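You operate a simulated robot arm through the tools that you are given. There is no shell and no other tool. Be economical: measure what you need, move in short steps, check, and stop when the job is done.

You run a simulated two-armed robot. Do the job below in one go: nothing can be reset, and whatever is moved stays where it is left.

## Task
Take the cap off the small bottle labelled "peach" on the top of the long table and lay it down there.

Only the result counts: the job must be done as asked and must still hold three seconds after the hand-in. Knocking over, shifting, dropping, spilling or breaking anything else fails it. A push-on lid holds only when it is set on centred and level and pressed home; a screw cap is set on level and turned clockwise until tight.

## Robot
Two 7-joint arms with three-finger grippers on one trunk, on a base that drives. Base frame: it is fixed to the floor where the robot stands at the start and does not move with it; the origin is under the middle of the robot, x ahead of it, y to its left, z up; the surface under the hand at the start is at about z = 820. Units: mm, rad, N and s.
The left shoulder is at the start at [37, 154, 1022], the right one opposite. With the tool pointing down near the work surface each hand reaches from about 200 to 620 mm from the robot's upright axis, wherever it stands, measured 20 degrees to its own side. Payload 2.69 kg a hand.
The TCP of each hand is the grasp point between the finger pads, 29 mm short of the fingertips. In the tool frame z runs along the fingers and y along their closing line. The gripper opens to 120 mm. The gripper's body begins 78 mm behind the TCP.
Orientation is told as [roll, pitch, yaw] about the base's x, y, z axes, in that order, counted from this pose: with the fingers straight down and closing along the base's y, the tool's x points along the base's -x, its y along +y and its z along -z.

## Interface
- The arms move only by the tool nudge_tool. It takes "left_deltas", "right_deltas" or both (then of equal length, played together; a hand with none holds still); each is a list of rows, each an object (a shift or turn left out is 0, a gripper value left out holds the last) with "xyz": the shift along the base's x, y, z in mm, a list of three; "delta_rot": the turn, a rotation vector about the base's x, y, z in rad, a list of three. In form: [{"xyz": [x, y, z], "delta_rot": [wx, wy, wz]}, ...]. A call has 1 to 12 rows; each row shifts and turns the commanded pose from where the row before left it. "left_claw" and "right_claw" are, for a hand that has rows, the gripper command, from -1 (shut) to 1 (fully open), values between in proportion, set as the call begins (left out, the last holds). A row lasts 0.2 s, in which the tool goes at most 50 mm and 0.15 rad; a call with a longer step from one row to the next is refused whole, and so is a gripper value outside its range. Where a pose cannot be reached the arm comes as near as it can. A force on the tool above 40 N (or 10 N above the force at the start of the call, whichever is more), or a blocked arm, ends the call early, and 0.2 s more pass. The fingers move at their own pace and stop on an object; they squeeze with about 39 N. The grip force told is the motor's: it shows also when the fingers shut on nothing. Time passes only in rows, and 0.2 s behind the last, so rows that do not move let the fingers close. It gives the time, the measured TCP pose, the force on the tool (base axes), the opening and the grip force at its end, in the units of the frame above (readings bear some noise), with the torque about the TCP (base axes, N m) and any sound that the robot's microphone picked up.
- Cameras (640 x 400 px; columns grow to the right, rows downward): "scene" is now at [137.7, 33.1, 1207.3]; the picture's right is [0.40, -0.92, 0.00], its down [-0.24, -0.10, -0.97] and it looks along [0.88, 0.39, -0.26] (base axes); focal length 214 px, centre (320, 200). "left" rides on the left gripper at [63, 0, -104] in its tool frame; the picture's right is [-0.01, 1.00, 0.00], its down [-0.83, 0.00, -0.56] and it looks along [-0.56, 0.00, 0.83] (tool axes); focal length 275 px, centre (320, 200). "right" rides on the right gripper at [63, 0, -104] in its tool frame; the picture's right is [0.00, 1.00, 0.00], its down [-0.83, 0.00, -0.56] and it looks along [-0.56, 0.00, 0.83] (tool axes); focal length 275 px, centre (320, 200). There is no depth. A picture from a camera that has moved, and an enlarged one, comes with that camera's place and axes in the base frame and with its lens. The place of the scene camera against the robot may be out by one fixed shift of up to 12 mm in any direction.
- snapshot(camera): a new picture of that camera. It takes no simulated time.
- lift_body(by): slides the trunk up (or, below 0, down) by that many mm; the arms and the scene camera ride with it, the base frame stays. It gives what a move gives, with no picture.
- roll_base(legs): drives the robot by 1 to 6 legs, each [ahead, left, turn to the left] in mm, mm and rad, along the robot's own axes; the way and the turn of a leg run together, so that a leg with both is an arc; at most 1500 mm and 3.142 rad a leg. The arms and the cameras ride along, it lands a little off, and it stops where it bumps. It gives what a move gives.
- pan_tilt(pan, tilt): turns the head with the scene camera to pan (to the left, within 1.396 rad either way) and tilt (down, from -0.506 to 1.204), counted from straight ahead of the robot. It gives what a move gives.
- inspect(camera, box): a new picture of the part [left, top, right, bottom] of that camera's present view, enlarged. It takes no simulated time.
- hand_in(): hands the job in; it is judged then, once.

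Go step by step. Nothing tells you exact positions but the pictures and the camera data: compare them with the known pose of the tool, close in by small moves and look again before you grip or let go. The budget is 120 turns and 100 pictures, counting those below and the enlarged ones. Unless the task says otherwise, let go and move clear before handing in, and close with one line.

The tools are called after "Request:" as name(argument=value, ...) on one line, values as JSON. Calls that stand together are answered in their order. nudge_tool: Moves the arms, as the interface text tells. Its arguments: {"type":"object","properties":{"left_deltas":{"type":"array"},"left_claw":{"type":"number"},"right_deltas":{"type":"array"},"right_claw":{"type":"number"}},"required":[]} The other tools are called the same way: lift_body (by) slides the trunk up or down; roll_base (legs) drives the base; pan_tilt (pan, tilt) turns the head that bears the scene camera; snapshot (camera) takes a picture; inspect (camera, box) takes an enlarged picture of a part of a camera's view; hand_in () hands the job in.

At the start:

```text
t: 0.0
left_eef_pos: [278.3, 372.6, 1180.3]
left_orientation: [0.001, -0.001, 0.0]
left_ft_force: [-0.6, 0.1, 0.6]
left_torque: [-0.02, -0.01, 0.02]
left_grip_width: 120.2
left_gripper_force: 0.0
right_eef_pos: [342.3, 15.5, 998.6]
right_orientation: [0.0, 0.001, 0.0]
right_ft_force: [1.1, 1.9, 0.3]
right_torque: [-0.02, 0.01, 0.0]
right_grip_width: 120.2
right_gripper_force: 0.1
trunk travel left (down, up): [-388.0, 50.0]
robot x, y, heading: [-2.5, -0.7, -0.003]
head pan, tilt: [0.415, 0.264]
```

scene: 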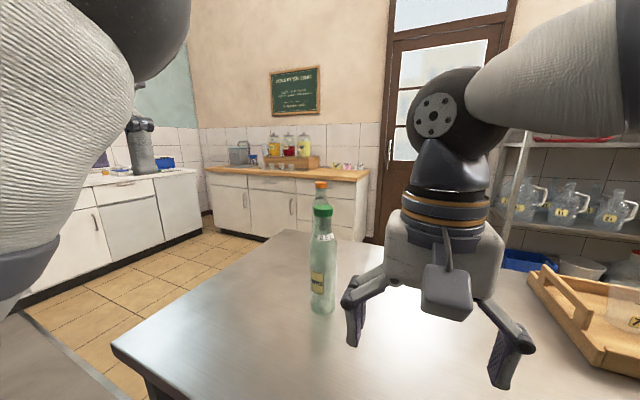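
right: 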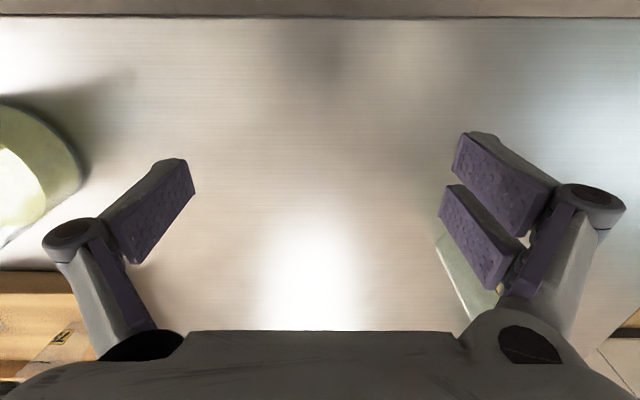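
left: 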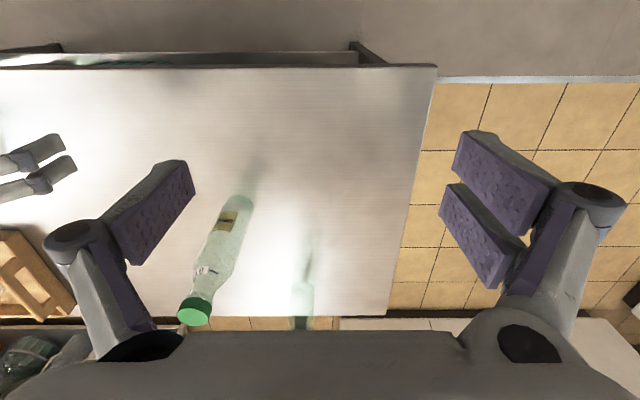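

I see a green-capped bottle close by and an orange-capped one behind it. I'll read the labels first.

Request:
inspect(camera="scene", box=[280, 170, 360, 320])

Request:
inspect(camera="left", box=[160, 180, 340, 340])

Request:
inspect(camera="scene", box=[200, 120, 380, 230])

```text
2.67 times, centred on (320, 245) of scene
camera zoom: at [137.7, 33.1, 1207.3], right [0.4, -0.92, 0.0], down [-0.24, -0.1, -0.97], along [0.88, 0.39, -0.26], focal length 572 px, centre (320, 80)
```

zoom: 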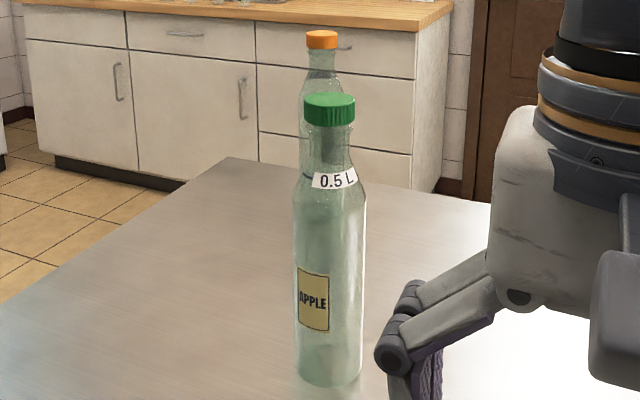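

```text
2.50 times, centred on (250, 260) of left
camera zoom: at [216.1, 372.3, 1283.7], right [0.01, 1.0, 0.0], down [0.83, 0.0, 0.56], along [0.56, 0.0, -0.83], focal length 688 px, centre (495, 50)
```

zoom: 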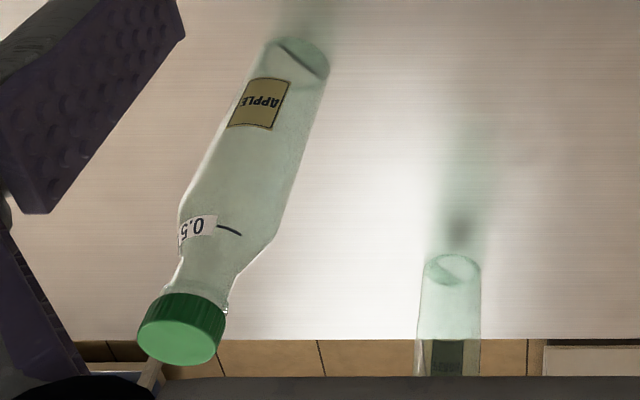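

```text
3.56 times, centred on (290, 175) of scene
camera zoom: at [137.7, 33.1, 1207.3], right [0.4, -0.92, 0.0], down [-0.24, -0.1, -0.97], along [0.88, 0.39, -0.26], focal length 763 px, centre (427, 289)
```

zoom: 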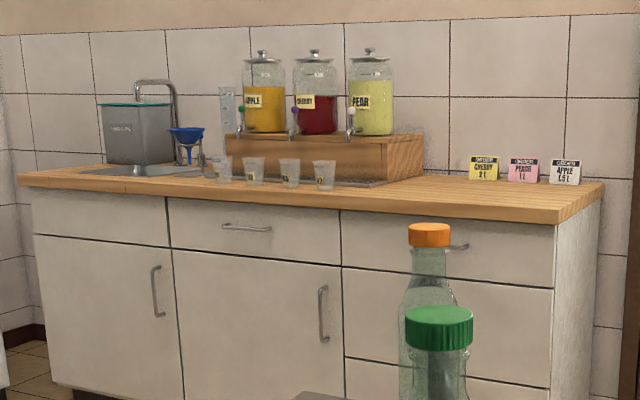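

The near bottle is "apple" (about 544, 216). A second bottle stands near (812, 327). I'll look around for others.

Request:
pan_tilt(pan=-0.3, tilt=0.45)

Request:
snapshot(camera="scene")

Request:
pan_tilt(pan=1.1, tilt=0.3)

Request:
snapshot(camera="scene")

```text
t: 1.1
left_eef_pos: [278.9, 370.8, 1178.7]
left_orientation: [0.002, -0.001, 0.0]
left_ft_force: [0.8, 0.7, -0.2]
left_torque: [-0.06, -0.01, -0.03]
left_grip_width: 119.9
left_gripper_force: 0.0
right_eef_pos: [343.7, 14.0, 999.1]
right_orientation: [0.0, 0.0, -0.001]
right_ft_force: [-0.5, 0.3, 0.2]
right_torque: [0.0, -0.03, -0.02]
right_grip_width: 120.0
right_gripper_force: 0.0
trunk travel left (down, up): [-388.0, 50.0]
robot x, y, heading: [-1.9, -2.0, -0.004]
head pan, tilt: [-0.3, 0.45]
```

```text
93 pictures are left
camera scene: at [140.1, -31.6, 1189.9], right [-0.29, -0.96, 0.0], down [-0.42, 0.13, -0.9], along [0.86, -0.27, -0.44], focal length 214 px, centre (320, 200)
```

scene: 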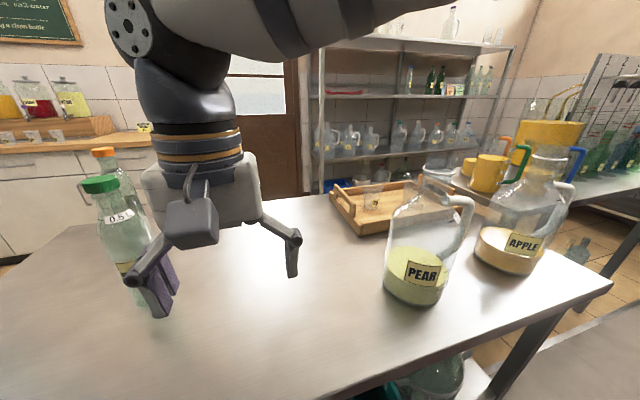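

```text
t: 2.6
left_eef_pos: [278.3, 372.1, 1178.8]
left_orientation: [0.002, 0.0, -0.001]
left_ft_force: [-0.2, 0.5, 1.0]
left_torque: [-0.02, -0.02, 0.03]
left_grip_width: 120.1
left_gripper_force: 0.0
right_eef_pos: [343.1, 14.0, 1001.1]
right_orientation: [-0.001, 0.001, 0.0]
right_ft_force: [-0.3, 0.1, 0.1]
right_torque: [0.03, 0.0, 0.0]
right_grip_width: 120.0
right_gripper_force: 0.0
trunk travel left (down, up): [-388.0, 50.0]
robot x, y, heading: [0.3, 0.0, 0.003]
head pan, tilt: [1.1, 0.3]
```

```text
92 pictures are left
camera scene: at [94.8, 78.6, 1203.8], right [0.89, -0.45, 0.0], down [-0.13, -0.26, -0.96], along [0.43, 0.85, -0.3], focal length 214 px, centre (320, 200)
```

scene: 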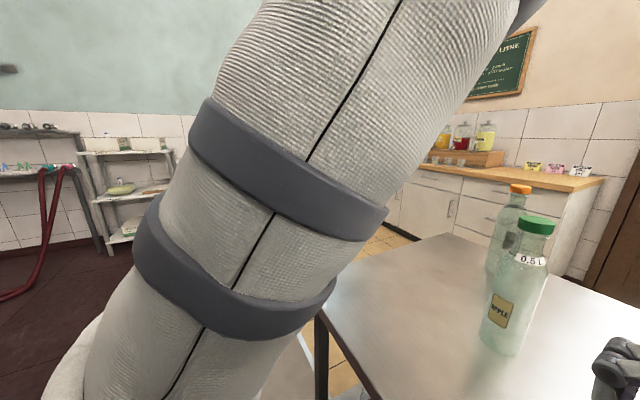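

The remaining small bottle is the orange-capped one; I want to read its label before committing.

Request:
inspect(camera="scene", box=[460, 170, 580, 300])

Request:
nudge_tool(left_deltas=[{"xyz": [0, 45, 0]}, {"xyz": [0, 45, 0]}, {"xyz": [45, 0, 0]}, {"xyz": [45, 0, 0]}, {"xyz": [45, 0, 0]}])

Request:
snapshot(camera="left")

```text
3.08 times, centred on (520, 235) of scene
camera zoom: at [94.8, 78.6, 1203.8], right [0.89, -0.45, 0.0], down [-0.13, -0.26, -0.96], along [0.43, 0.85, -0.3], focal length 660 px, centre (-295, 92)
```

zoom: 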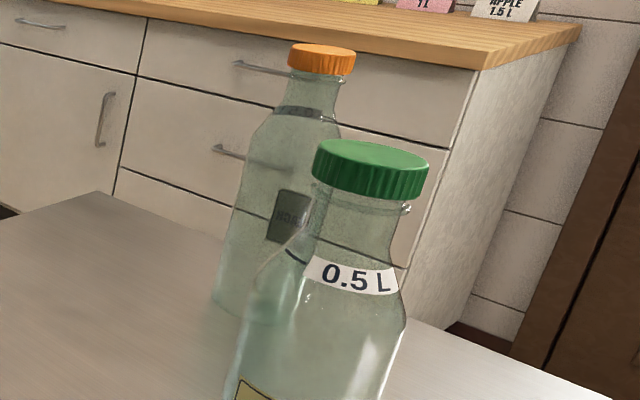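

```text
t: 3.8
left_eef_pos: [378.3, 441.6, 1174.9]
left_orientation: [0.012, 0.005, -0.008]
left_ft_force: [0.3, -0.2, 0.0]
left_torque: [-0.01, 0.02, 0.0]
left_grip_width: 120.1
left_gripper_force: 0.0
left hand out of reach, approached as far as the arm can: row 4, 5
right_eef_pos: [343.8, 13.0, 1000.2]
right_orientation: [-0.001, -0.001, 0.0]
right_ft_force: [-0.1, 0.4, -0.3]
right_torque: [0.01, 0.03, 0.0]
right_grip_width: 119.9
right_gripper_force: 0.0
trunk travel left (down, up): [-388.0, 50.0]
robot x, y, heading: [1.9, -0.5, -0.001]
head pan, tilt: [1.1, 0.3]
```

```text
90 pictures are left
camera left: at [317.3, 441.2, 1279.3], right [0.01, 1.0, 0.01], down [0.83, -0.02, 0.55], along [0.55, 0.0, -0.83], focal length 275 px, centre (320, 200)
```

left: 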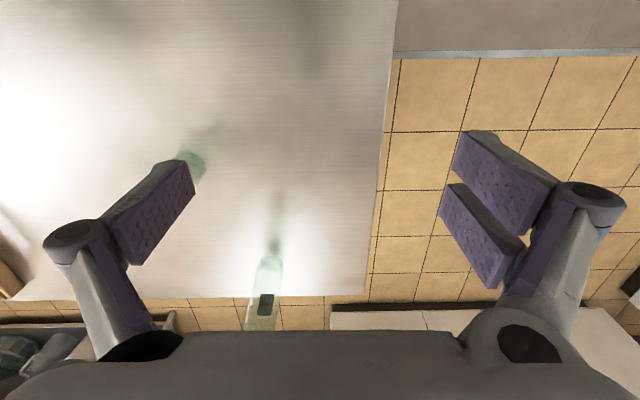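

The orange-capped bottle's label reads (mirrored through the glass) like "PEACH", at about (812, 327) near the table's far edge. It is out of reach from here, so I'll tuck the hands in, then drive round to the far side.

Request:
nudge_tool(left_deltas=[{"xyz": [-45, 0, 0]}, {"xyz": [-45, 0, 0]}, {"xyz": [-45, -30, 0]}, {"xyz": [0, -40, 0]}], right_deltas=[{"xyz": [0, -40, 40]}, {"xyz": [0, -40, 40]}, {"xyz": [-20, -40, 40]}, {"xyz": [-30, -40, 30]}])

Request:
roll_base(legs=[[-150, 0, 0], [0, 1000, 0]])

Request:
pan_tilt(pan=0.0, tilt=0.5)

Request:
snapshot(camera="scene")

```text
refused: row 1 steps farther than a row can; nothing moved
```

```text
t: 12.9
left_eef_pos: [234.4, 1450.7, 1174.2]
left_orientation: [0.011, 0.005, -0.015]
left_ft_force: [0.3, 0.2, 0.3]
left_torque: [0.02, 0.01, 0.0]
left_grip_width: 120.3
left_gripper_force: 0.0
right_eef_pos: [196.4, 1022.3, 1000.6]
right_orientation: [0.0, -0.001, -0.006]
right_ft_force: [0.2, -1.2, 0.3]
right_torque: [-0.01, -0.03, 0.0]
right_grip_width: 119.9
right_gripper_force: 0.1
trunk travel left (down, up): [-388.0, 50.0]
robot x, y, heading: [-147.8, 1009.6, -0.005]
head pan, tilt: [1.1, 0.3]
```

```text
t: 14.2
left_eef_pos: [235.1, 1451.5, 1174.2]
left_orientation: [0.013, 0.005, -0.016]
left_ft_force: [0.6, 0.4, 0.0]
left_torque: [0.02, -0.01, 0.02]
left_grip_width: 119.8
left_gripper_force: 0.1
right_eef_pos: [197.0, 1021.6, 999.8]
right_orientation: [0.001, 0.0, -0.007]
right_ft_force: [-0.6, -0.4, -0.1]
right_torque: [-0.01, 0.02, -0.02]
right_grip_width: 120.0
right_gripper_force: 0.1
trunk travel left (down, up): [-388.0, 50.0]
robot x, y, heading: [-148.6, 1009.4, -0.003]
head pan, tilt: [0.0, 0.499]
```

```text
89 pictures are left
camera scene: at [-3.1, 1005.3, 1185.4], right [-0.01, -1.0, 0.0], down [-0.48, 0.0, -0.88], along [0.88, -0.01, -0.48], focal length 214 px, centre (320, 200)
```

scene: 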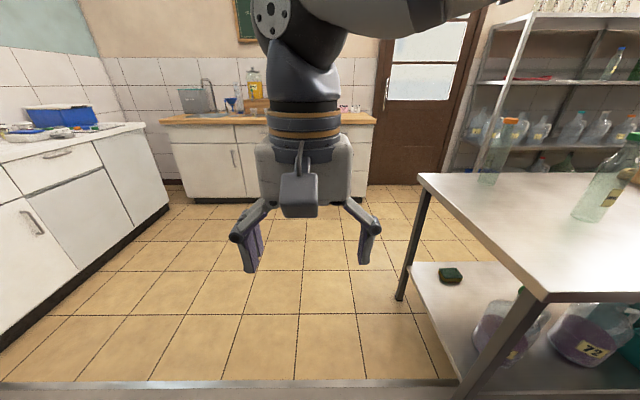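

The way ahead is clear. Tuck the hands, drive forward, then turn to face back to the table.

Request:
nudge_tool(left_deltas=[{"xyz": [-40, 0, 0]}, {"xyz": [-40, 0, 0]}, {"xyz": [-40, -20, 0]}], right_deltas=[{"xyz": [0, -30, 35]}, {"xyz": [0, -30, 35]}, {"xyz": [-20, -30, 30]}])

Request:
roll_base(legs=[[1500, 0, 0], [0, 0, 3.14]])

Request:
pan_tilt(pan=0.5, tilt=0.4)

Request:
snapshot(camera="scene")

```text
t: 15.0
left_eef_pos: [114.3, 1428.5, 1177.8]
left_orientation: [0.014, 0.001, -0.016]
left_ft_force: [-1.2, -0.3, 0.7]
left_torque: [0.05, -0.01, 0.0]
left_grip_width: 119.9
left_gripper_force: 0.1
right_eef_pos: [176.7, 931.0, 1098.9]
right_orientation: [0.002, -0.003, -0.007]
right_ft_force: [-0.1, -0.4, 0.1]
right_torque: [0.0, -0.04, -0.02]
right_grip_width: 119.6
right_gripper_force: 0.0
trunk travel left (down, up): [-388.0, 50.0]
robot x, y, heading: [-148.1, 1013.5, -0.005]
head pan, tilt: [0.0, 0.499]
```

```text
t: 29.8
left_eef_pos: [1105.6, 596.3, 1175.9]
left_orientation: [0.01, 0.005, 3.103]
left_ft_force: [-0.1, 0.4, 0.1]
left_torque: [-0.01, 0.04, 0.01]
left_grip_width: 120.2
left_gripper_force: 0.0
right_eef_pos: [1055.5, 1093.6, 1097.7]
right_orientation: [0.001, -0.001, 3.112]
right_ft_force: [-0.5, -0.7, 0.5]
right_torque: [0.0, 0.01, -0.03]
right_grip_width: 120.1
right_gripper_force: 0.1
trunk travel left (down, up): [-388.0, 50.0]
robot x, y, heading: [1377.0, 1010.3, 3.113]
head pan, tilt: [0.0, 0.499]
```

```text
t: 30.7
left_eef_pos: [1105.4, 595.3, 1176.0]
left_orientation: [0.011, 0.005, 3.102]
left_ft_force: [-0.1, 0.9, 0.9]
left_torque: [0.0, 0.03, 0.0]
left_grip_width: 120.0
left_gripper_force: 0.1
right_eef_pos: [1056.3, 1094.1, 1098.2]
right_orientation: [0.001, 0.0, 3.112]
right_ft_force: [0.2, -0.5, 0.9]
right_torque: [-0.01, 0.01, -0.02]
right_grip_width: 119.8
right_gripper_force: 0.2
trunk travel left (down, up): [-388.0, 50.0]
robot x, y, heading: [1376.8, 1008.6, 3.112]
head pan, tilt: [0.499, 0.4]
```

```text
88 pictures are left
camera scene: at [1237.5, 964.7, 1194.6], right [-0.45, 0.89, 0.0], down [0.35, 0.18, -0.92], along [-0.82, -0.42, -0.39], focal length 214 px, centre (320, 200)
```

scene: 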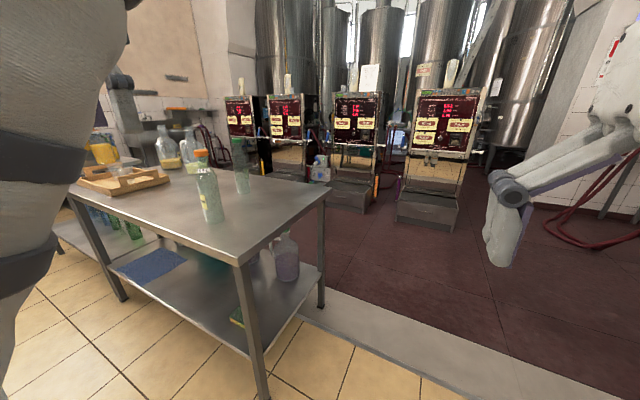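

Now slide along the far side to bring the bottle in front.

Request:
roll_base(legs=[[0, 690, 0.03]])

Request:
pan_tilt(pan=0.0, tilt=0.45)

Request:
snapshot(camera="scene")

Request:
inspect(camera="scene", box=[280, 150, 380, 260])

```text
t: 36.4
left_eef_pos: [1101.3, -95.5, 1175.1]
left_orientation: [0.012, 0.006, 3.124]
left_ft_force: [0.2, -0.2, -0.1]
left_torque: [-0.01, 0.04, -0.04]
left_grip_width: 120.1
left_gripper_force: 0.0
right_eef_pos: [1040.2, 404.0, 1097.5]
right_orientation: [-0.001, 0.0, 3.133]
right_ft_force: [-0.8, -0.1, 0.3]
right_torque: [-0.02, -0.02, 0.0]
right_grip_width: 120.1
right_gripper_force: 0.0
trunk travel left (down, up): [-388.0, 50.0]
robot x, y, heading: [1365.0, 322.8, 3.131]
head pan, tilt: [0.499, 0.4]
```

```text
t: 37.4
left_eef_pos: [1100.6, -94.3, 1175.4]
left_orientation: [0.012, 0.005, 3.123]
left_ft_force: [0.3, 0.1, -0.8]
left_torque: [-0.01, 0.0, 0.0]
left_grip_width: 120.0
left_gripper_force: 0.1
right_eef_pos: [1040.4, 404.9, 1098.1]
right_orientation: [0.0, 0.001, 3.133]
right_ft_force: [-0.1, 0.4, 0.4]
right_torque: [-0.02, 0.02, 0.04]
right_grip_width: 120.1
right_gripper_force: 0.1
trunk travel left (down, up): [-388.0, 50.0]
robot x, y, heading: [1365.9, 330.8, 3.125]
head pan, tilt: [0.0, 0.45]
```

```text
87 pictures are left
camera scene: at [1214.8, 322.3, 1189.9], right [0.01, 1.0, 0.0], down [0.44, 0.0, -0.9], along [-0.9, 0.01, -0.44], focal length 214 px, centre (320, 200)
```

scene: 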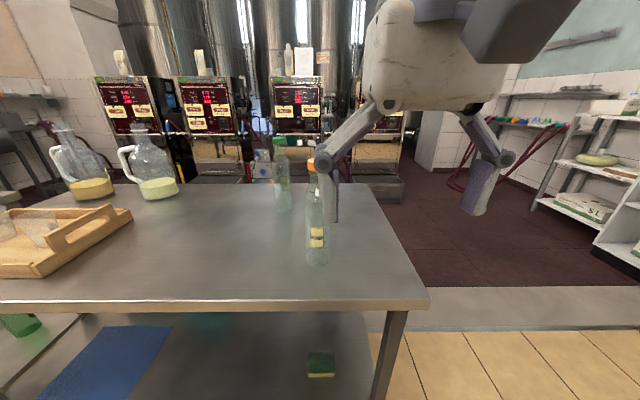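

```text
3.64 times, centred on (330, 205) of scene
camera zoom: at [1214.8, 322.3, 1189.9], right [0.01, 1.0, 0.0], down [0.44, 0.0, -0.9], along [-0.9, 0.01, -0.44], focal length 780 px, centre (284, 182)
```

zoom: 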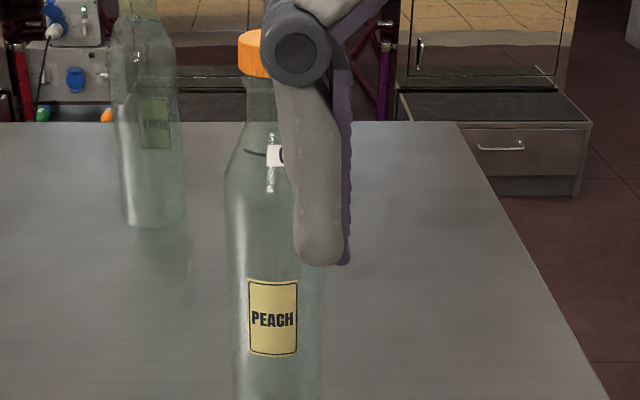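

"PEACH" is confirmed on the orange-capped bottle, standing at about (800, 320). I'll move the right hand outward and up, then drive ahead about 135 mm.

Request:
nudge_tool(right_deltas=[{"xyz": [0, 40, 20]}, {"xyz": [0, 40, 20]}, {"xyz": [0, 40, 20]}])

Request:
roll_base(legs=[[135, 0, 0]])

Request:
snapshot(camera="scene")

Request:
snapshot(camera="right")

Request:
snapshot(camera="left")

```text
t: 38.1
left_eef_pos: [1102.4, -93.7, 1176.0]
left_orientation: [0.013, 0.006, 3.123]
left_ft_force: [-0.5, -0.2, 0.6]
left_torque: [0.0, 0.01, -0.04]
left_grip_width: 120.0
left_gripper_force: 0.1
right_eef_pos: [1036.9, 522.9, 1149.8]
right_orientation: [-0.001, 0.0, 3.134]
right_ft_force: [-0.8, 0.8, 0.0]
right_torque: [0.04, -0.04, 0.02]
right_grip_width: 119.9
right_gripper_force: 0.0
right hand out of reach, approached as far as the arm can: row 3
trunk travel left (down, up): [-388.0, 50.0]
robot x, y, heading: [1364.6, 323.1, 3.13]
head pan, tilt: [0.0, 0.45]
```

```text
t: 39.5
left_eef_pos: [967.6, -93.3, 1176.8]
left_orientation: [0.011, 0.006, 3.128]
left_ft_force: [0.0, 0.2, 0.4]
left_torque: [0.01, -0.06, -0.01]
left_grip_width: 120.0
left_gripper_force: 0.0
right_eef_pos: [901.0, 520.3, 1150.9]
right_orientation: [0.001, 0.0, 3.136]
right_ft_force: [-0.7, 0.4, -1.5]
right_torque: [-0.02, -0.05, 0.03]
right_grip_width: 120.2
right_gripper_force: 0.0
trunk travel left (down, up): [-388.0, 50.0]
robot x, y, heading: [1230.1, 324.9, 3.133]
head pan, tilt: [0.0, 0.45]
```

```text
85 pictures are left
camera scene: at [1080.1, 322.8, 1189.8], right [0.01, 1.0, 0.0], down [0.44, 0.0, -0.9], along [-0.9, 0.0, -0.44], focal length 214 px, centre (320, 200)
```

scene: 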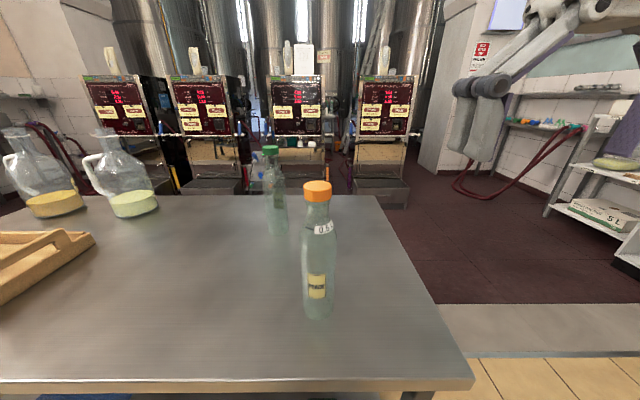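

```text
84 pictures are left
camera right: at [964.2, 520.2, 1254.4], right [0.0, -1.0, 0.0], down [-0.83, 0.0, 0.56], along [-0.56, 0.0, -0.83], focal length 275 px, centre (320, 200)
```

right: 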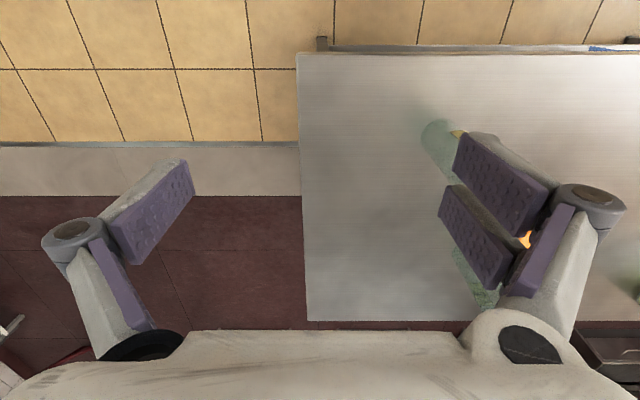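

```text
83 pictures are left
camera left: at [1031.2, -94.3, 1280.7], right [-0.02, -1.0, 0.01], down [-0.83, 0.02, 0.55], along [-0.55, 0.0, -0.83], focal length 275 px, centre (320, 200)
```

left: 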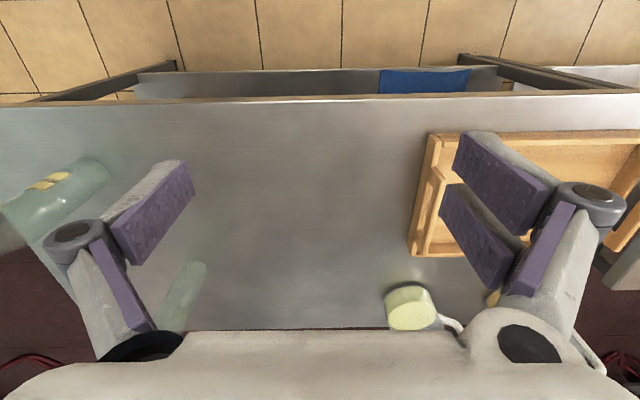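

The bottle axis is at about (804, 322), cap near z 1060. I'll orient the left hand (tilted 60°, yawed 45°) to a standoff for holding the body at about z 925.

Request:
nudge_tool(left_deltas=[{"xyz": [0, 46, 0], "delta_rot": [0, 0.149, 0]}, {"xyz": [0, 46, 0], "delta_rot": [0, 0.149, 0]}, {"xyz": [0, 46, 0], "delta_rot": [0, 0.149, 0]}, {"xyz": [0, 46, 0], "delta_rot": [0, 0.149, 0]}, {"xyz": [0, 46, 0], "delta_rot": [0, 0.149, 0]}, {"xyz": [0, 46, 0], "delta_rot": [0, 0.149, 0]}, {"xyz": [0, 46, 0], "delta_rot": [0, 0.149, 0]}])

Request:
nudge_tool(left_deltas=[{"xyz": [-12, 0, -30], "delta_rot": [0, 0, -0.131]}, {"xyz": [-12, 0, -30], "delta_rot": [0, 0, -0.131]}, {"xyz": [-12, 0, -30], "delta_rot": [0, 0, -0.131]}, {"xyz": [-12, 0, -30], "delta_rot": [0, 0, -0.131]}, {"xyz": [-12, 0, -30], "delta_rot": [0, 0, -0.131]}, {"xyz": [-12, 0, -27], "delta_rot": [0, 0, -0.131]}])

Request:
snapshot(camera="left")

Request:
snapshot(camera="scene")

```text
t: 41.0
left_eef_pos: [1007.0, -29.1, 1149.9]
left_orientation: [0.032, -1.039, 3.119]
left_ft_force: [-0.3, 0.1, -0.6]
left_torque: [0.01, 0.0, 0.01]
left_grip_width: 119.9
left_gripper_force: 0.1
left hand out of reach, approached as far as the arm can: row 2, 3, 4, 5, 6, 7
right_eef_pos: [902.0, 522.6, 1149.6]
right_orientation: [0.001, -0.001, 3.136]
right_ft_force: [-0.2, 0.1, 0.1]
right_torque: [0.02, -0.02, 0.0]
right_grip_width: 120.1
right_gripper_force: 0.1
trunk travel left (down, up): [-388.0, 50.0]
robot x, y, heading: [1230.8, 329.6, 3.134]
head pan, tilt: [0.0, 0.45]
```

```text
t: 42.5
left_eef_pos: [935.7, -27.3, 974.6]
left_orientation: [0.036, -1.04, 2.325]
left_ft_force: [0.5, -0.5, 0.1]
left_torque: [-0.01, -0.05, -0.02]
left_grip_width: 120.0
left_gripper_force: 0.0
right_eef_pos: [902.4, 520.1, 1148.3]
right_orientation: [0.0, 0.0, 3.136]
right_ft_force: [0.1, -0.5, -0.1]
right_torque: [0.0, -0.01, -0.03]
right_grip_width: 120.1
right_gripper_force: 0.0
trunk travel left (down, up): [-388.0, 50.0]
robot x, y, heading: [1229.4, 323.9, 3.13]
head pan, tilt: [0.0, 0.45]
```

```text
82 pictures are left
camera left: at [1022.3, -113.7, 973.3], right [-0.71, -0.7, 0.02], down [0.06, -0.03, 1.0], along [-0.7, 0.71, 0.06], focal length 275 px, centre (320, 200)
```

left: 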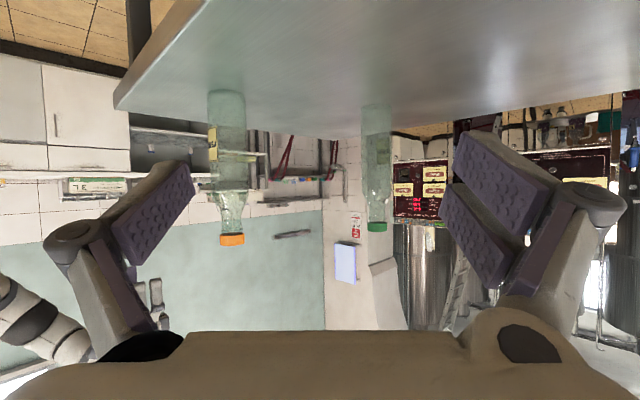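

```text
81 pictures are left
camera scene: at [1080.6, 322.3, 1189.8], right [0.01, 1.0, 0.0], down [0.44, 0.0, -0.9], along [-0.9, 0.0, -0.44], focal length 214 px, centre (320, 200)
```

scene: 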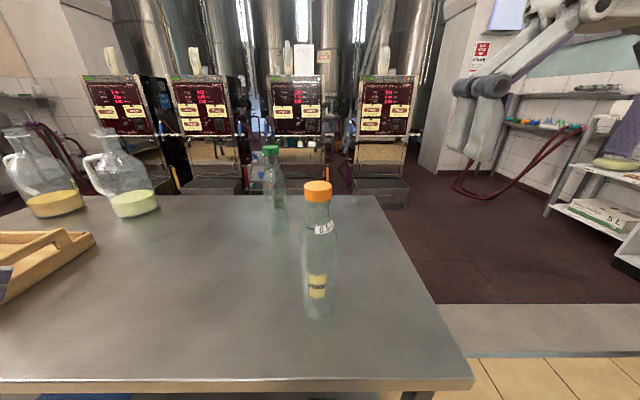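

The left camera's level view gives the cap at about (804, 322), z 1054–1075. I'll slide the left hand to its standoff.

Request:
nudge_tool(left_deltas=[{"xyz": [-7, 43, 4]}, {"xyz": [-7, 43, 4]}, {"xyz": [-7, 43, 4]}, {"xyz": [-7, 43, 4]}, {"xyz": [-6, 43, 4]}, {"xyz": [-6, 43, 4]}])

Request:
snapshot(camera="left")

Request:
snapshot(camera="scene")

```text
t: 43.9
left_eef_pos: [854.7, 144.2, 956.1]
left_orientation: [0.033, -1.041, 2.329]
left_ft_force: [0.8, 0.3, 0.3]
left_torque: [-0.01, -0.03, -0.04]
left_grip_width: 120.0
left_gripper_force: 0.1
left hand out of reach, approached as far as the arm can: row 3, 4, 5, 6
right_eef_pos: [902.1, 520.2, 1150.0]
right_orientation: [0.002, 0.0, 3.137]
right_ft_force: [0.8, 0.4, -0.2]
right_torque: [0.0, 0.0, 0.04]
right_grip_width: 119.8
right_gripper_force: 0.0
trunk travel left (down, up): [-388.0, 50.0]
robot x, y, heading: [1230.4, 329.8, 3.136]
head pan, tilt: [0.0, 0.45]
```

```text
80 pictures are left
camera left: at [941.1, 57.8, 954.5], right [-0.71, -0.71, 0.02], down [0.06, -0.03, 1.0], along [-0.7, 0.71, 0.06], focal length 275 px, centre (320, 200)
```

left: 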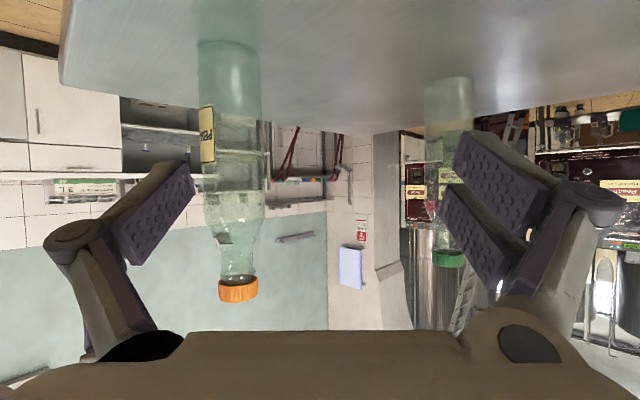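

```text
79 pictures are left
camera scene: at [1080.7, 322.9, 1189.9], right [0.01, 1.0, 0.0], down [0.44, 0.0, -0.9], along [-0.9, 0.0, -0.44], focal length 214 px, centre (320, 200)
```

scene: 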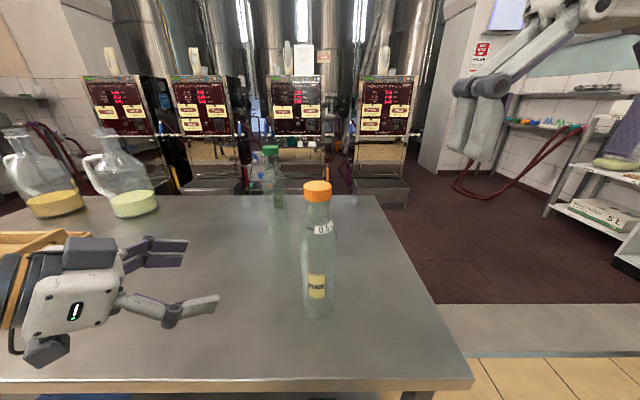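

The arm is folded too tightly here, so I'll back the base up 90 mm and continue.

Request:
roll_base(legs=[[-90, 0, 0]])

Request:
nudge_tool(left_deltas=[{"xyz": [-12, 22, 10]}, {"xyz": [-12, 22, 10]}, {"xyz": [-12, 22, 10]}, {"xyz": [-12, 22, 10]}])

Request:
snapshot(camera="left")

```text
t: 45.0
left_eef_pos: [945.3, 143.6, 956.5]
left_orientation: [0.034, -1.04, 2.326]
left_ft_force: [0.2, -0.3, 0.4]
left_torque: [-0.02, -0.02, 0.02]
left_grip_width: 120.0
left_gripper_force: 0.0
right_eef_pos: [992.1, 520.0, 1150.4]
right_orientation: [0.0, -0.001, 3.134]
right_ft_force: [-0.3, 1.4, 0.5]
right_torque: [0.0, 0.05, 0.04]
right_grip_width: 119.9
right_gripper_force: 0.0
trunk travel left (down, up): [-388.0, 50.0]
robot x, y, heading: [1321.5, 327.3, 3.136]
head pan, tilt: [0.0, 0.45]
```

```text
t: 46.0
left_eef_pos: [872.8, 185.7, 946.0]
left_orientation: [0.024, -1.042, 2.336]
left_ft_force: [0.6, -0.5, -0.4]
left_torque: [-0.04, 0.01, 0.0]
left_grip_width: 120.0
left_gripper_force: 0.0
left hand out of reach, approached as far as the arm can: row 1, 2, 3, 4
right_eef_pos: [990.7, 520.1, 1150.6]
right_orientation: [0.0, -0.001, 3.138]
right_ft_force: [0.7, 0.1, -0.5]
right_torque: [0.0, -0.01, -0.04]
right_grip_width: 120.0
right_gripper_force: 0.1
trunk travel left (down, up): [-388.0, 50.0]
robot x, y, heading: [1318.7, 327.2, 3.133]
head pan, tilt: [0.0, 0.45]
```

```text
78 pictures are left
camera left: at [960.0, 99.2, 944.2], right [-0.71, -0.71, 0.01], down [0.05, -0.03, 1.0], along [-0.7, 0.71, 0.06], focal length 275 px, centre (320, 200)
```

left: 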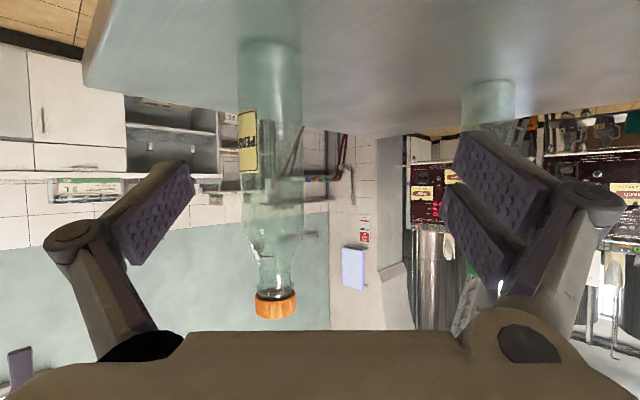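

The inward yaw seems to hit a wrist limit; I'll undo about half of it and lift the trunk slightly if needed.

Request:
nudge_tool(left_deltas=[{"xyz": [9, 0, 11], "delta_rot": [0, 0, 0.1]}, {"xyz": [9, 0, 11], "delta_rot": [0, 0, 0.1]}, {"xyz": [9, 0, 11], "delta_rot": [0, 0, 0.1]}, {"xyz": [9, 0, 11], "delta_rot": [0, 0, 0.1]}])

Request:
nudge_tool(left_deltas=[{"xyz": [0, 23, 0]}, {"xyz": [0, 23, 0]}, {"xyz": [0, 23, 0]}])

Request:
snapshot(camera="left")

```text
t: 47.0
left_eef_pos: [880.8, 129.8, 917.5]
left_orientation: [0.032, -1.039, 2.726]
left_ft_force: [-0.2, 0.3, -0.4]
left_torque: [-0.01, 0.0, -0.03]
left_grip_width: 120.0
left_gripper_force: 0.0
left hand out of reach, approached as far as the arm can: row 1, 2, 3, 4
right_eef_pos: [992.8, 521.3, 1150.6]
right_orientation: [0.0, -0.002, 3.136]
right_ft_force: [-0.1, -0.2, 0.5]
right_torque: [-0.02, 0.03, 0.02]
right_grip_width: 120.0
right_gripper_force: 0.0
trunk travel left (down, up): [-388.0, 50.0]
robot x, y, heading: [1319.4, 327.1, 3.135]
head pan, tilt: [0.0, 0.45]
```

```text
t: 47.8
left_eef_pos: [874.7, 183.4, 887.0]
left_orientation: [0.015, -1.032, 2.745]
left_ft_force: [0.5, 0.2, 0.1]
left_torque: [-0.01, 0.04, 0.01]
left_grip_width: 119.9
left_gripper_force: 0.1
left hand out of reach, approached as far as the arm can: row 1, 2, 3
right_eef_pos: [992.1, 520.2, 1149.2]
right_orientation: [0.0, 0.0, 3.134]
right_ft_force: [-0.6, 0.1, -0.3]
right_torque: [0.01, 0.02, -0.01]
right_grip_width: 119.9
right_gripper_force: 0.2
trunk travel left (down, up): [-388.0, 50.0]
robot x, y, heading: [1317.7, 327.3, 3.138]
head pan, tilt: [0.0, 0.45]
```

```text
77 pictures are left
camera left: at [987.8, 137.2, 886.5], right [-0.38, -0.93, 0.01], down [0.05, -0.01, 1.0], along [-0.93, 0.38, 0.05], focal length 275 px, centre (320, 200)
```

left: 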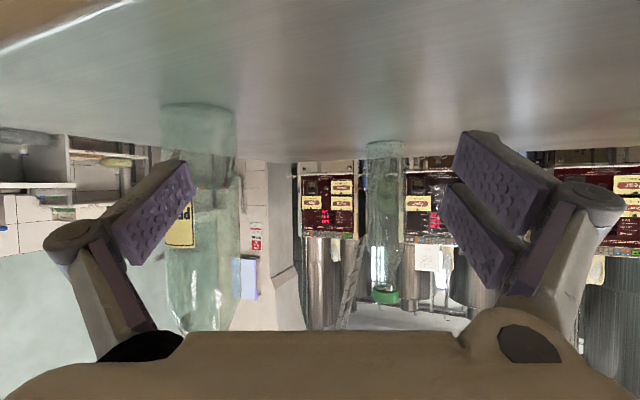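

Let me raise the trunk 50 mm (hands ride along) and reduce the tilt to about 43°.

Request:
lift_body(by=49)

Request:
nudge_tool(left_deltas=[{"xyz": [9, 0, 12], "delta_rot": [-0.038, -0.0925, 0]}, {"xyz": [9, 0, 12], "delta_rot": [-0.038, -0.0925, 0]}, {"xyz": [9, 0, 12], "delta_rot": [-0.038, -0.0925, 0]}, {"xyz": [0, 20, 0]}, {"xyz": [0, 20, 0]}])

Request:
snapshot(camera="left")

Request:
snapshot(camera="scene")

```text
t: 48.7
left_eef_pos: [872.4, 184.6, 940.4]
left_orientation: [0.036, -1.039, 2.725]
left_ft_force: [0.2, 0.2, 0.0]
left_torque: [0.02, 0.02, 0.0]
left_grip_width: 120.0
left_gripper_force: 0.2
right_eef_pos: [989.9, 522.3, 1199.4]
right_orientation: [0.002, 0.001, 3.136]
right_ft_force: [-0.4, -0.3, -0.7]
right_torque: [0.0, -0.04, -0.03]
right_grip_width: 119.7
right_gripper_force: 0.1
trunk travel left (down, up): [-437.0, 1.0]
robot x, y, heading: [1321.4, 328.2, 3.134]
head pan, tilt: [0.0, 0.45]
```

```text
t: 49.9
left_eef_pos: [891.1, 217.6, 959.2]
left_orientation: [-0.036, -0.734, 2.787]
left_ft_force: [-0.1, 0.2, 0.5]
left_torque: [-0.02, 0.03, 0.03]
left_grip_width: 120.0
left_gripper_force: 0.1
left hand out of reach, approached as far as the arm can: row 3, 4, 5
right_eef_pos: [991.5, 520.4, 1198.4]
right_orientation: [-0.001, 0.002, 3.135]
right_ft_force: [-0.4, 0.5, 0.6]
right_torque: [0.01, 0.0, -0.04]
right_grip_width: 119.7
right_gripper_force: 0.0
trunk travel left (down, up): [-437.0, 1.0]
robot x, y, heading: [1325.4, 325.1, 3.14]
head pan, tilt: [0.0, 0.45]
```

```text
76 pictures are left
camera left: at [999.6, 173.5, 994.6], right [-0.37, -0.93, -0.02], down [-0.24, 0.07, 0.97], along [-0.9, 0.37, -0.25], focal length 275 px, centre (320, 200)
```

left: 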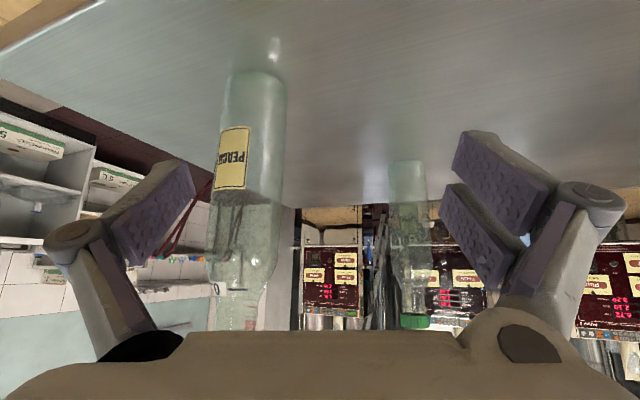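

```text
75 pictures are left
camera scene: at [1227.6, 291.9, 1279.2], right [-0.33, 0.95, 0.0], down [0.07, 0.02, -1.0], along [-0.94, -0.32, -0.07], focal length 214 px, centre (320, 200)
```

scene: 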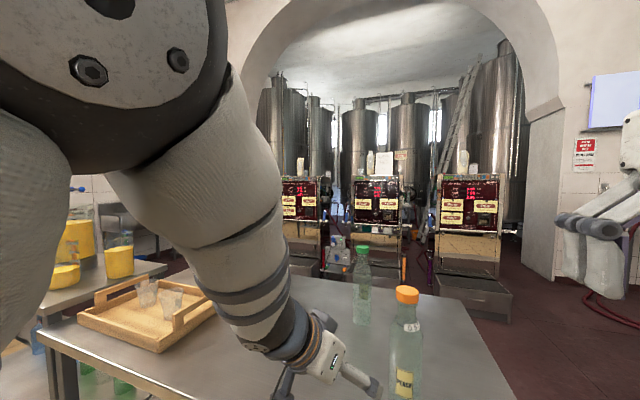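

The left elbow rose and pushed the head (the scene camera moved), which was the real limit. I'll move the hand outward to relieve it, then shift the base left 120 and back 50 so the left arm is more extended.

Request:
nudge_tool(left_deltas=[{"xyz": [-10, -40, 0]}, {"xyz": [-10, -40, 0]}, {"xyz": [-10, -40, 0]}])

Request:
roll_base(legs=[[-50, 0, 0], [0, 120, 0]])

Request:
pan_tilt(pan=-0.2, tilt=0.45)

Request:
snapshot(camera="scene")

Request:
snapshot(camera="left")

```text
t: 50.7
left_eef_pos: [859.3, 97.5, 965.7]
left_orientation: [0.027, -0.745, 2.73]
left_ft_force: [-0.1, -0.5, 0.7]
left_torque: [0.05, -0.02, -0.07]
left_grip_width: 120.0
left_gripper_force: 0.0
right_eef_pos: [992.1, 519.3, 1200.1]
right_orientation: [-0.001, -0.002, 3.137]
right_ft_force: [0.0, 0.3, -0.7]
right_torque: [0.01, -0.01, 0.0]
right_grip_width: 120.0
right_gripper_force: 0.0
trunk travel left (down, up): [-437.0, 1.0]
robot x, y, heading: [1321.1, 326.5, 3.133]
head pan, tilt: [0.0, 0.45]
```

```text
t: 52.8
left_eef_pos: [909.0, -20.5, 963.8]
left_orientation: [0.025, -0.741, 2.734]
left_ft_force: [-0.3, 0.0, 0.2]
left_torque: [0.02, 0.01, -0.01]
left_grip_width: 120.2
left_gripper_force: 0.1
right_eef_pos: [1041.9, 401.1, 1199.6]
right_orientation: [0.0, -0.002, 3.134]
right_ft_force: [0.4, -1.1, -0.9]
right_torque: [0.05, 0.01, 0.01]
right_grip_width: 119.7
right_gripper_force: 0.1
trunk travel left (down, up): [-437.0, 1.0]
robot x, y, heading: [1371.6, 206.2, 3.138]
head pan, tilt: [0.0, 0.45]
```

```text
t: 53.5
left_eef_pos: [909.5, -21.2, 962.8]
left_orientation: [0.023, -0.74, 2.731]
left_ft_force: [1.1, 0.5, -0.8]
left_torque: [0.04, -0.03, 0.02]
left_grip_width: 119.8
left_gripper_force: 0.0
right_eef_pos: [1042.0, 401.4, 1199.2]
right_orientation: [0.002, 0.0, 3.134]
right_ft_force: [0.4, 0.8, -0.2]
right_torque: [-0.03, 0.04, 0.01]
right_grip_width: 119.9
right_gripper_force: 0.1
trunk travel left (down, up): [-437.0, 1.0]
robot x, y, heading: [1371.9, 207.8, 3.137]
head pan, tilt: [-0.201, 0.45]
```

```text
74 pictures are left
camera scene: at [1274.3, 221.4, 1244.4], right [0.2, 0.98, 0.0], down [0.43, -0.09, -0.9], along [-0.88, 0.18, -0.44], focal length 214 px, centre (320, 200)
```

scene: 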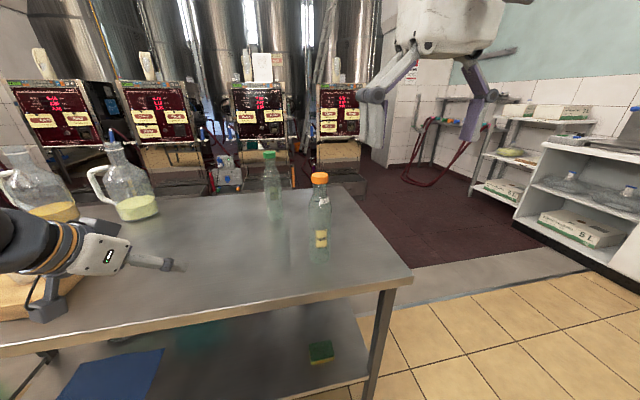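

```text
73 pictures are left
camera left: at [1018.4, -64.3, 998.7], right [-0.38, -0.92, 0.02], down [-0.21, 0.11, 0.97], along [-0.9, 0.37, -0.24], focal length 275 px, centre (320, 200)
```

left: 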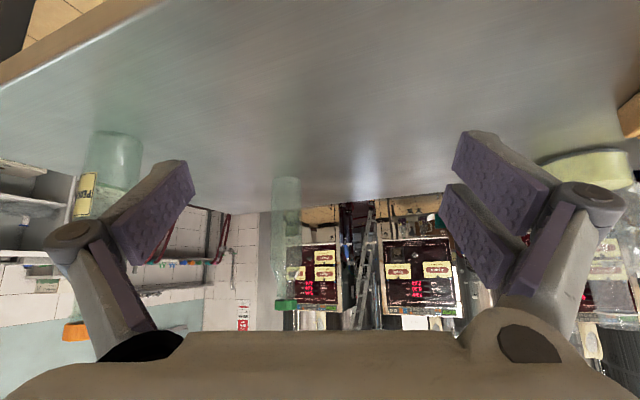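

Good geometry now. I'll rise, yaw slightly inward and slide toward the standoff.

Request:
nudge_tool(left_deltas=[{"xyz": [0, 30, 20], "delta_rot": [0, 0, -0.11]}, {"xyz": [0, 30, 20], "delta_rot": [0, 0, -0.11]}, {"xyz": [-5, 40, 10]}, {"xyz": [-5, 40, 0]}, {"xyz": [-5, 40, 0]}, {"xyz": [-5, 40, 0]}, {"xyz": [-5, 36, 0]}])

Request:
snapshot(camera="scene")

Request:
snapshot(camera="left")

```text
t: 55.1
left_eef_pos: [885.5, 237.5, 1011.4]
left_orientation: [0.025, -0.738, 2.512]
left_ft_force: [0.2, -0.3, 0.4]
left_torque: [-0.03, 0.02, 0.02]
left_grip_width: 119.8
left_gripper_force: 0.0
right_eef_pos: [1041.7, 401.9, 1199.0]
right_orientation: [0.001, -0.002, 3.134]
right_ft_force: [-0.6, 0.6, 0.4]
right_torque: [-0.01, 0.01, 0.03]
right_grip_width: 119.9
right_gripper_force: 0.1
trunk travel left (down, up): [-437.0, 1.0]
robot x, y, heading: [1368.9, 207.5, 3.143]
head pan, tilt: [-0.201, 0.45]
```

```text
72 pictures are left
camera scene: at [1274.2, 222.1, 1244.4], right [0.21, 0.98, 0.0], down [0.43, -0.09, -0.9], along [-0.88, 0.18, -0.44], focal length 214 px, centre (320, 200)
```

scene: 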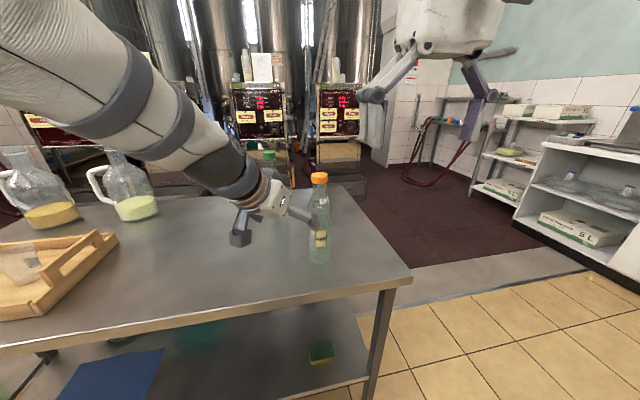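

```text
71 pictures are left
camera left: at [982.0, 171.1, 1046.0], right [-0.58, -0.82, 0.02], down [-0.18, 0.16, 0.97], along [-0.8, 0.56, -0.24], focal length 275 px, centre (320, 200)
```

left: 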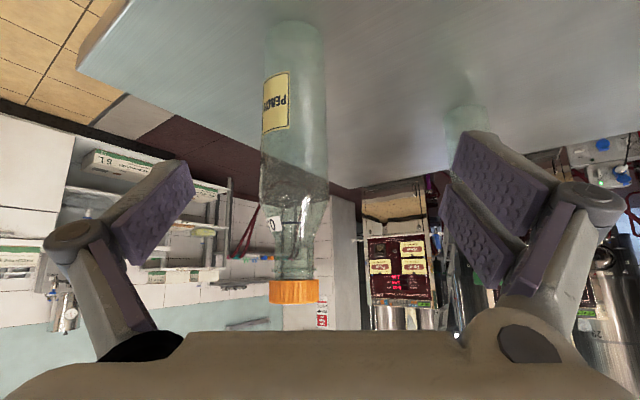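

Bottle axis confirmed at (804, 322). Align laterally, then look before advancing along the finger direction.

Request:
nudge_tool(left_deltas=[{"xyz": [-9, 19, 0]}, {"xyz": [-9, 19, 0]}, {"xyz": [0, 0, 0]}])

Request:
snapshot(camera="left")

```text
t: 55.9
left_eef_pos: [866.9, 274.8, 1011.1]
left_orientation: [0.024, -0.74, 2.517]
left_ft_force: [0.9, -0.5, -0.7]
left_torque: [-0.01, 0.0, -0.03]
left_grip_width: 120.2
left_gripper_force: 0.1
right_eef_pos: [1043.1, 401.6, 1200.2]
right_orientation: [0.003, -0.002, 3.133]
right_ft_force: [0.2, 0.1, -0.2]
right_torque: [0.01, -0.01, -0.01]
right_grip_width: 120.2
right_gripper_force: 0.1
trunk travel left (down, up): [-437.0, 1.0]
robot x, y, heading: [1367.8, 205.5, 3.135]
head pan, tilt: [-0.201, 0.45]
```

```text
70 pictures are left
camera left: at [964.5, 207.7, 1046.8], right [-0.58, -0.82, 0.02], down [-0.18, 0.15, 0.97], along [-0.8, 0.56, -0.24], focal length 275 px, centre (320, 200)
```

left: 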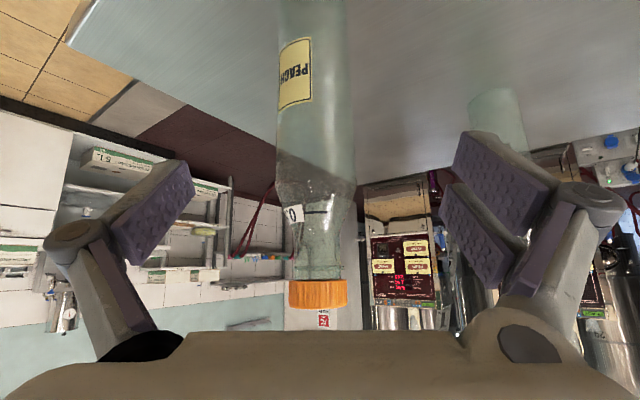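

Centred. Advance along the finger axis in two stages.

Request:
nudge_tool(left_deltas=[{"xyz": [-11.6, 8.5, -15.8]}, {"xyz": [-11.6, 8.5, -15.8]}, {"xyz": [-11.6, 8.5, -15.8]}])

Request:
snapshot(camera="left")

Request:
inspect(camera="scene", box=[230, 140, 390, 280])

```text
t: 56.7
left_eef_pos: [832.2, 299.2, 964.5]
left_orientation: [0.024, -0.737, 2.512]
left_ft_force: [0.5, 0.5, 0.1]
left_torque: [-0.01, 0.03, 0.0]
left_grip_width: 119.7
left_gripper_force: 0.1
right_eef_pos: [1041.8, 402.1, 1198.8]
right_orientation: [0.003, 0.0, 3.135]
right_ft_force: [-0.2, -0.8, -1.1]
right_torque: [0.0, -0.02, 0.01]
right_grip_width: 119.9
right_gripper_force: 0.1
trunk travel left (down, up): [-437.0, 1.0]
robot x, y, heading: [1369.9, 208.4, 3.138]
head pan, tilt: [-0.201, 0.45]
```

```text
69 pictures are left
camera left: at [928.9, 232.1, 1000.6], right [-0.58, -0.82, 0.02], down [-0.18, 0.16, 0.97], along [-0.8, 0.56, -0.24], focal length 275 px, centre (320, 200)
```

left: 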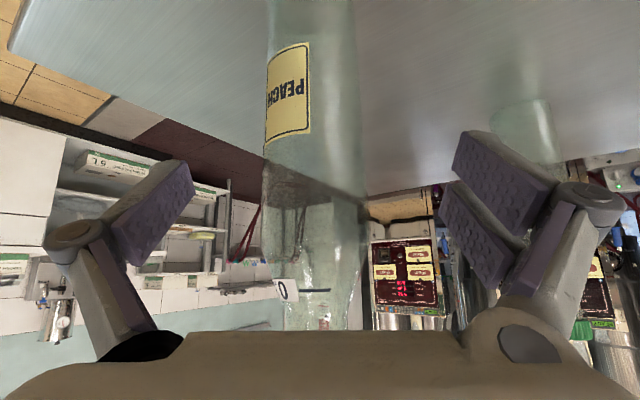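

```text
2.86 times, centred on (310, 210) of scene
camera zoom: at [1273.8, 221.6, 1244.3], right [0.21, 0.98, 0.0], down [0.43, -0.09, -0.9], along [-0.88, 0.18, -0.44], focal length 613 px, centre (349, 171)
```

zoom: 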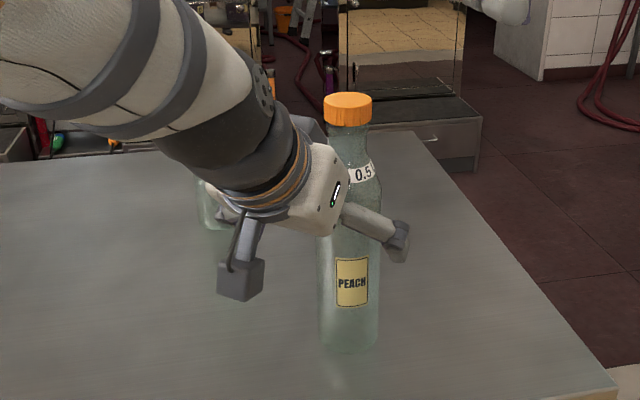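

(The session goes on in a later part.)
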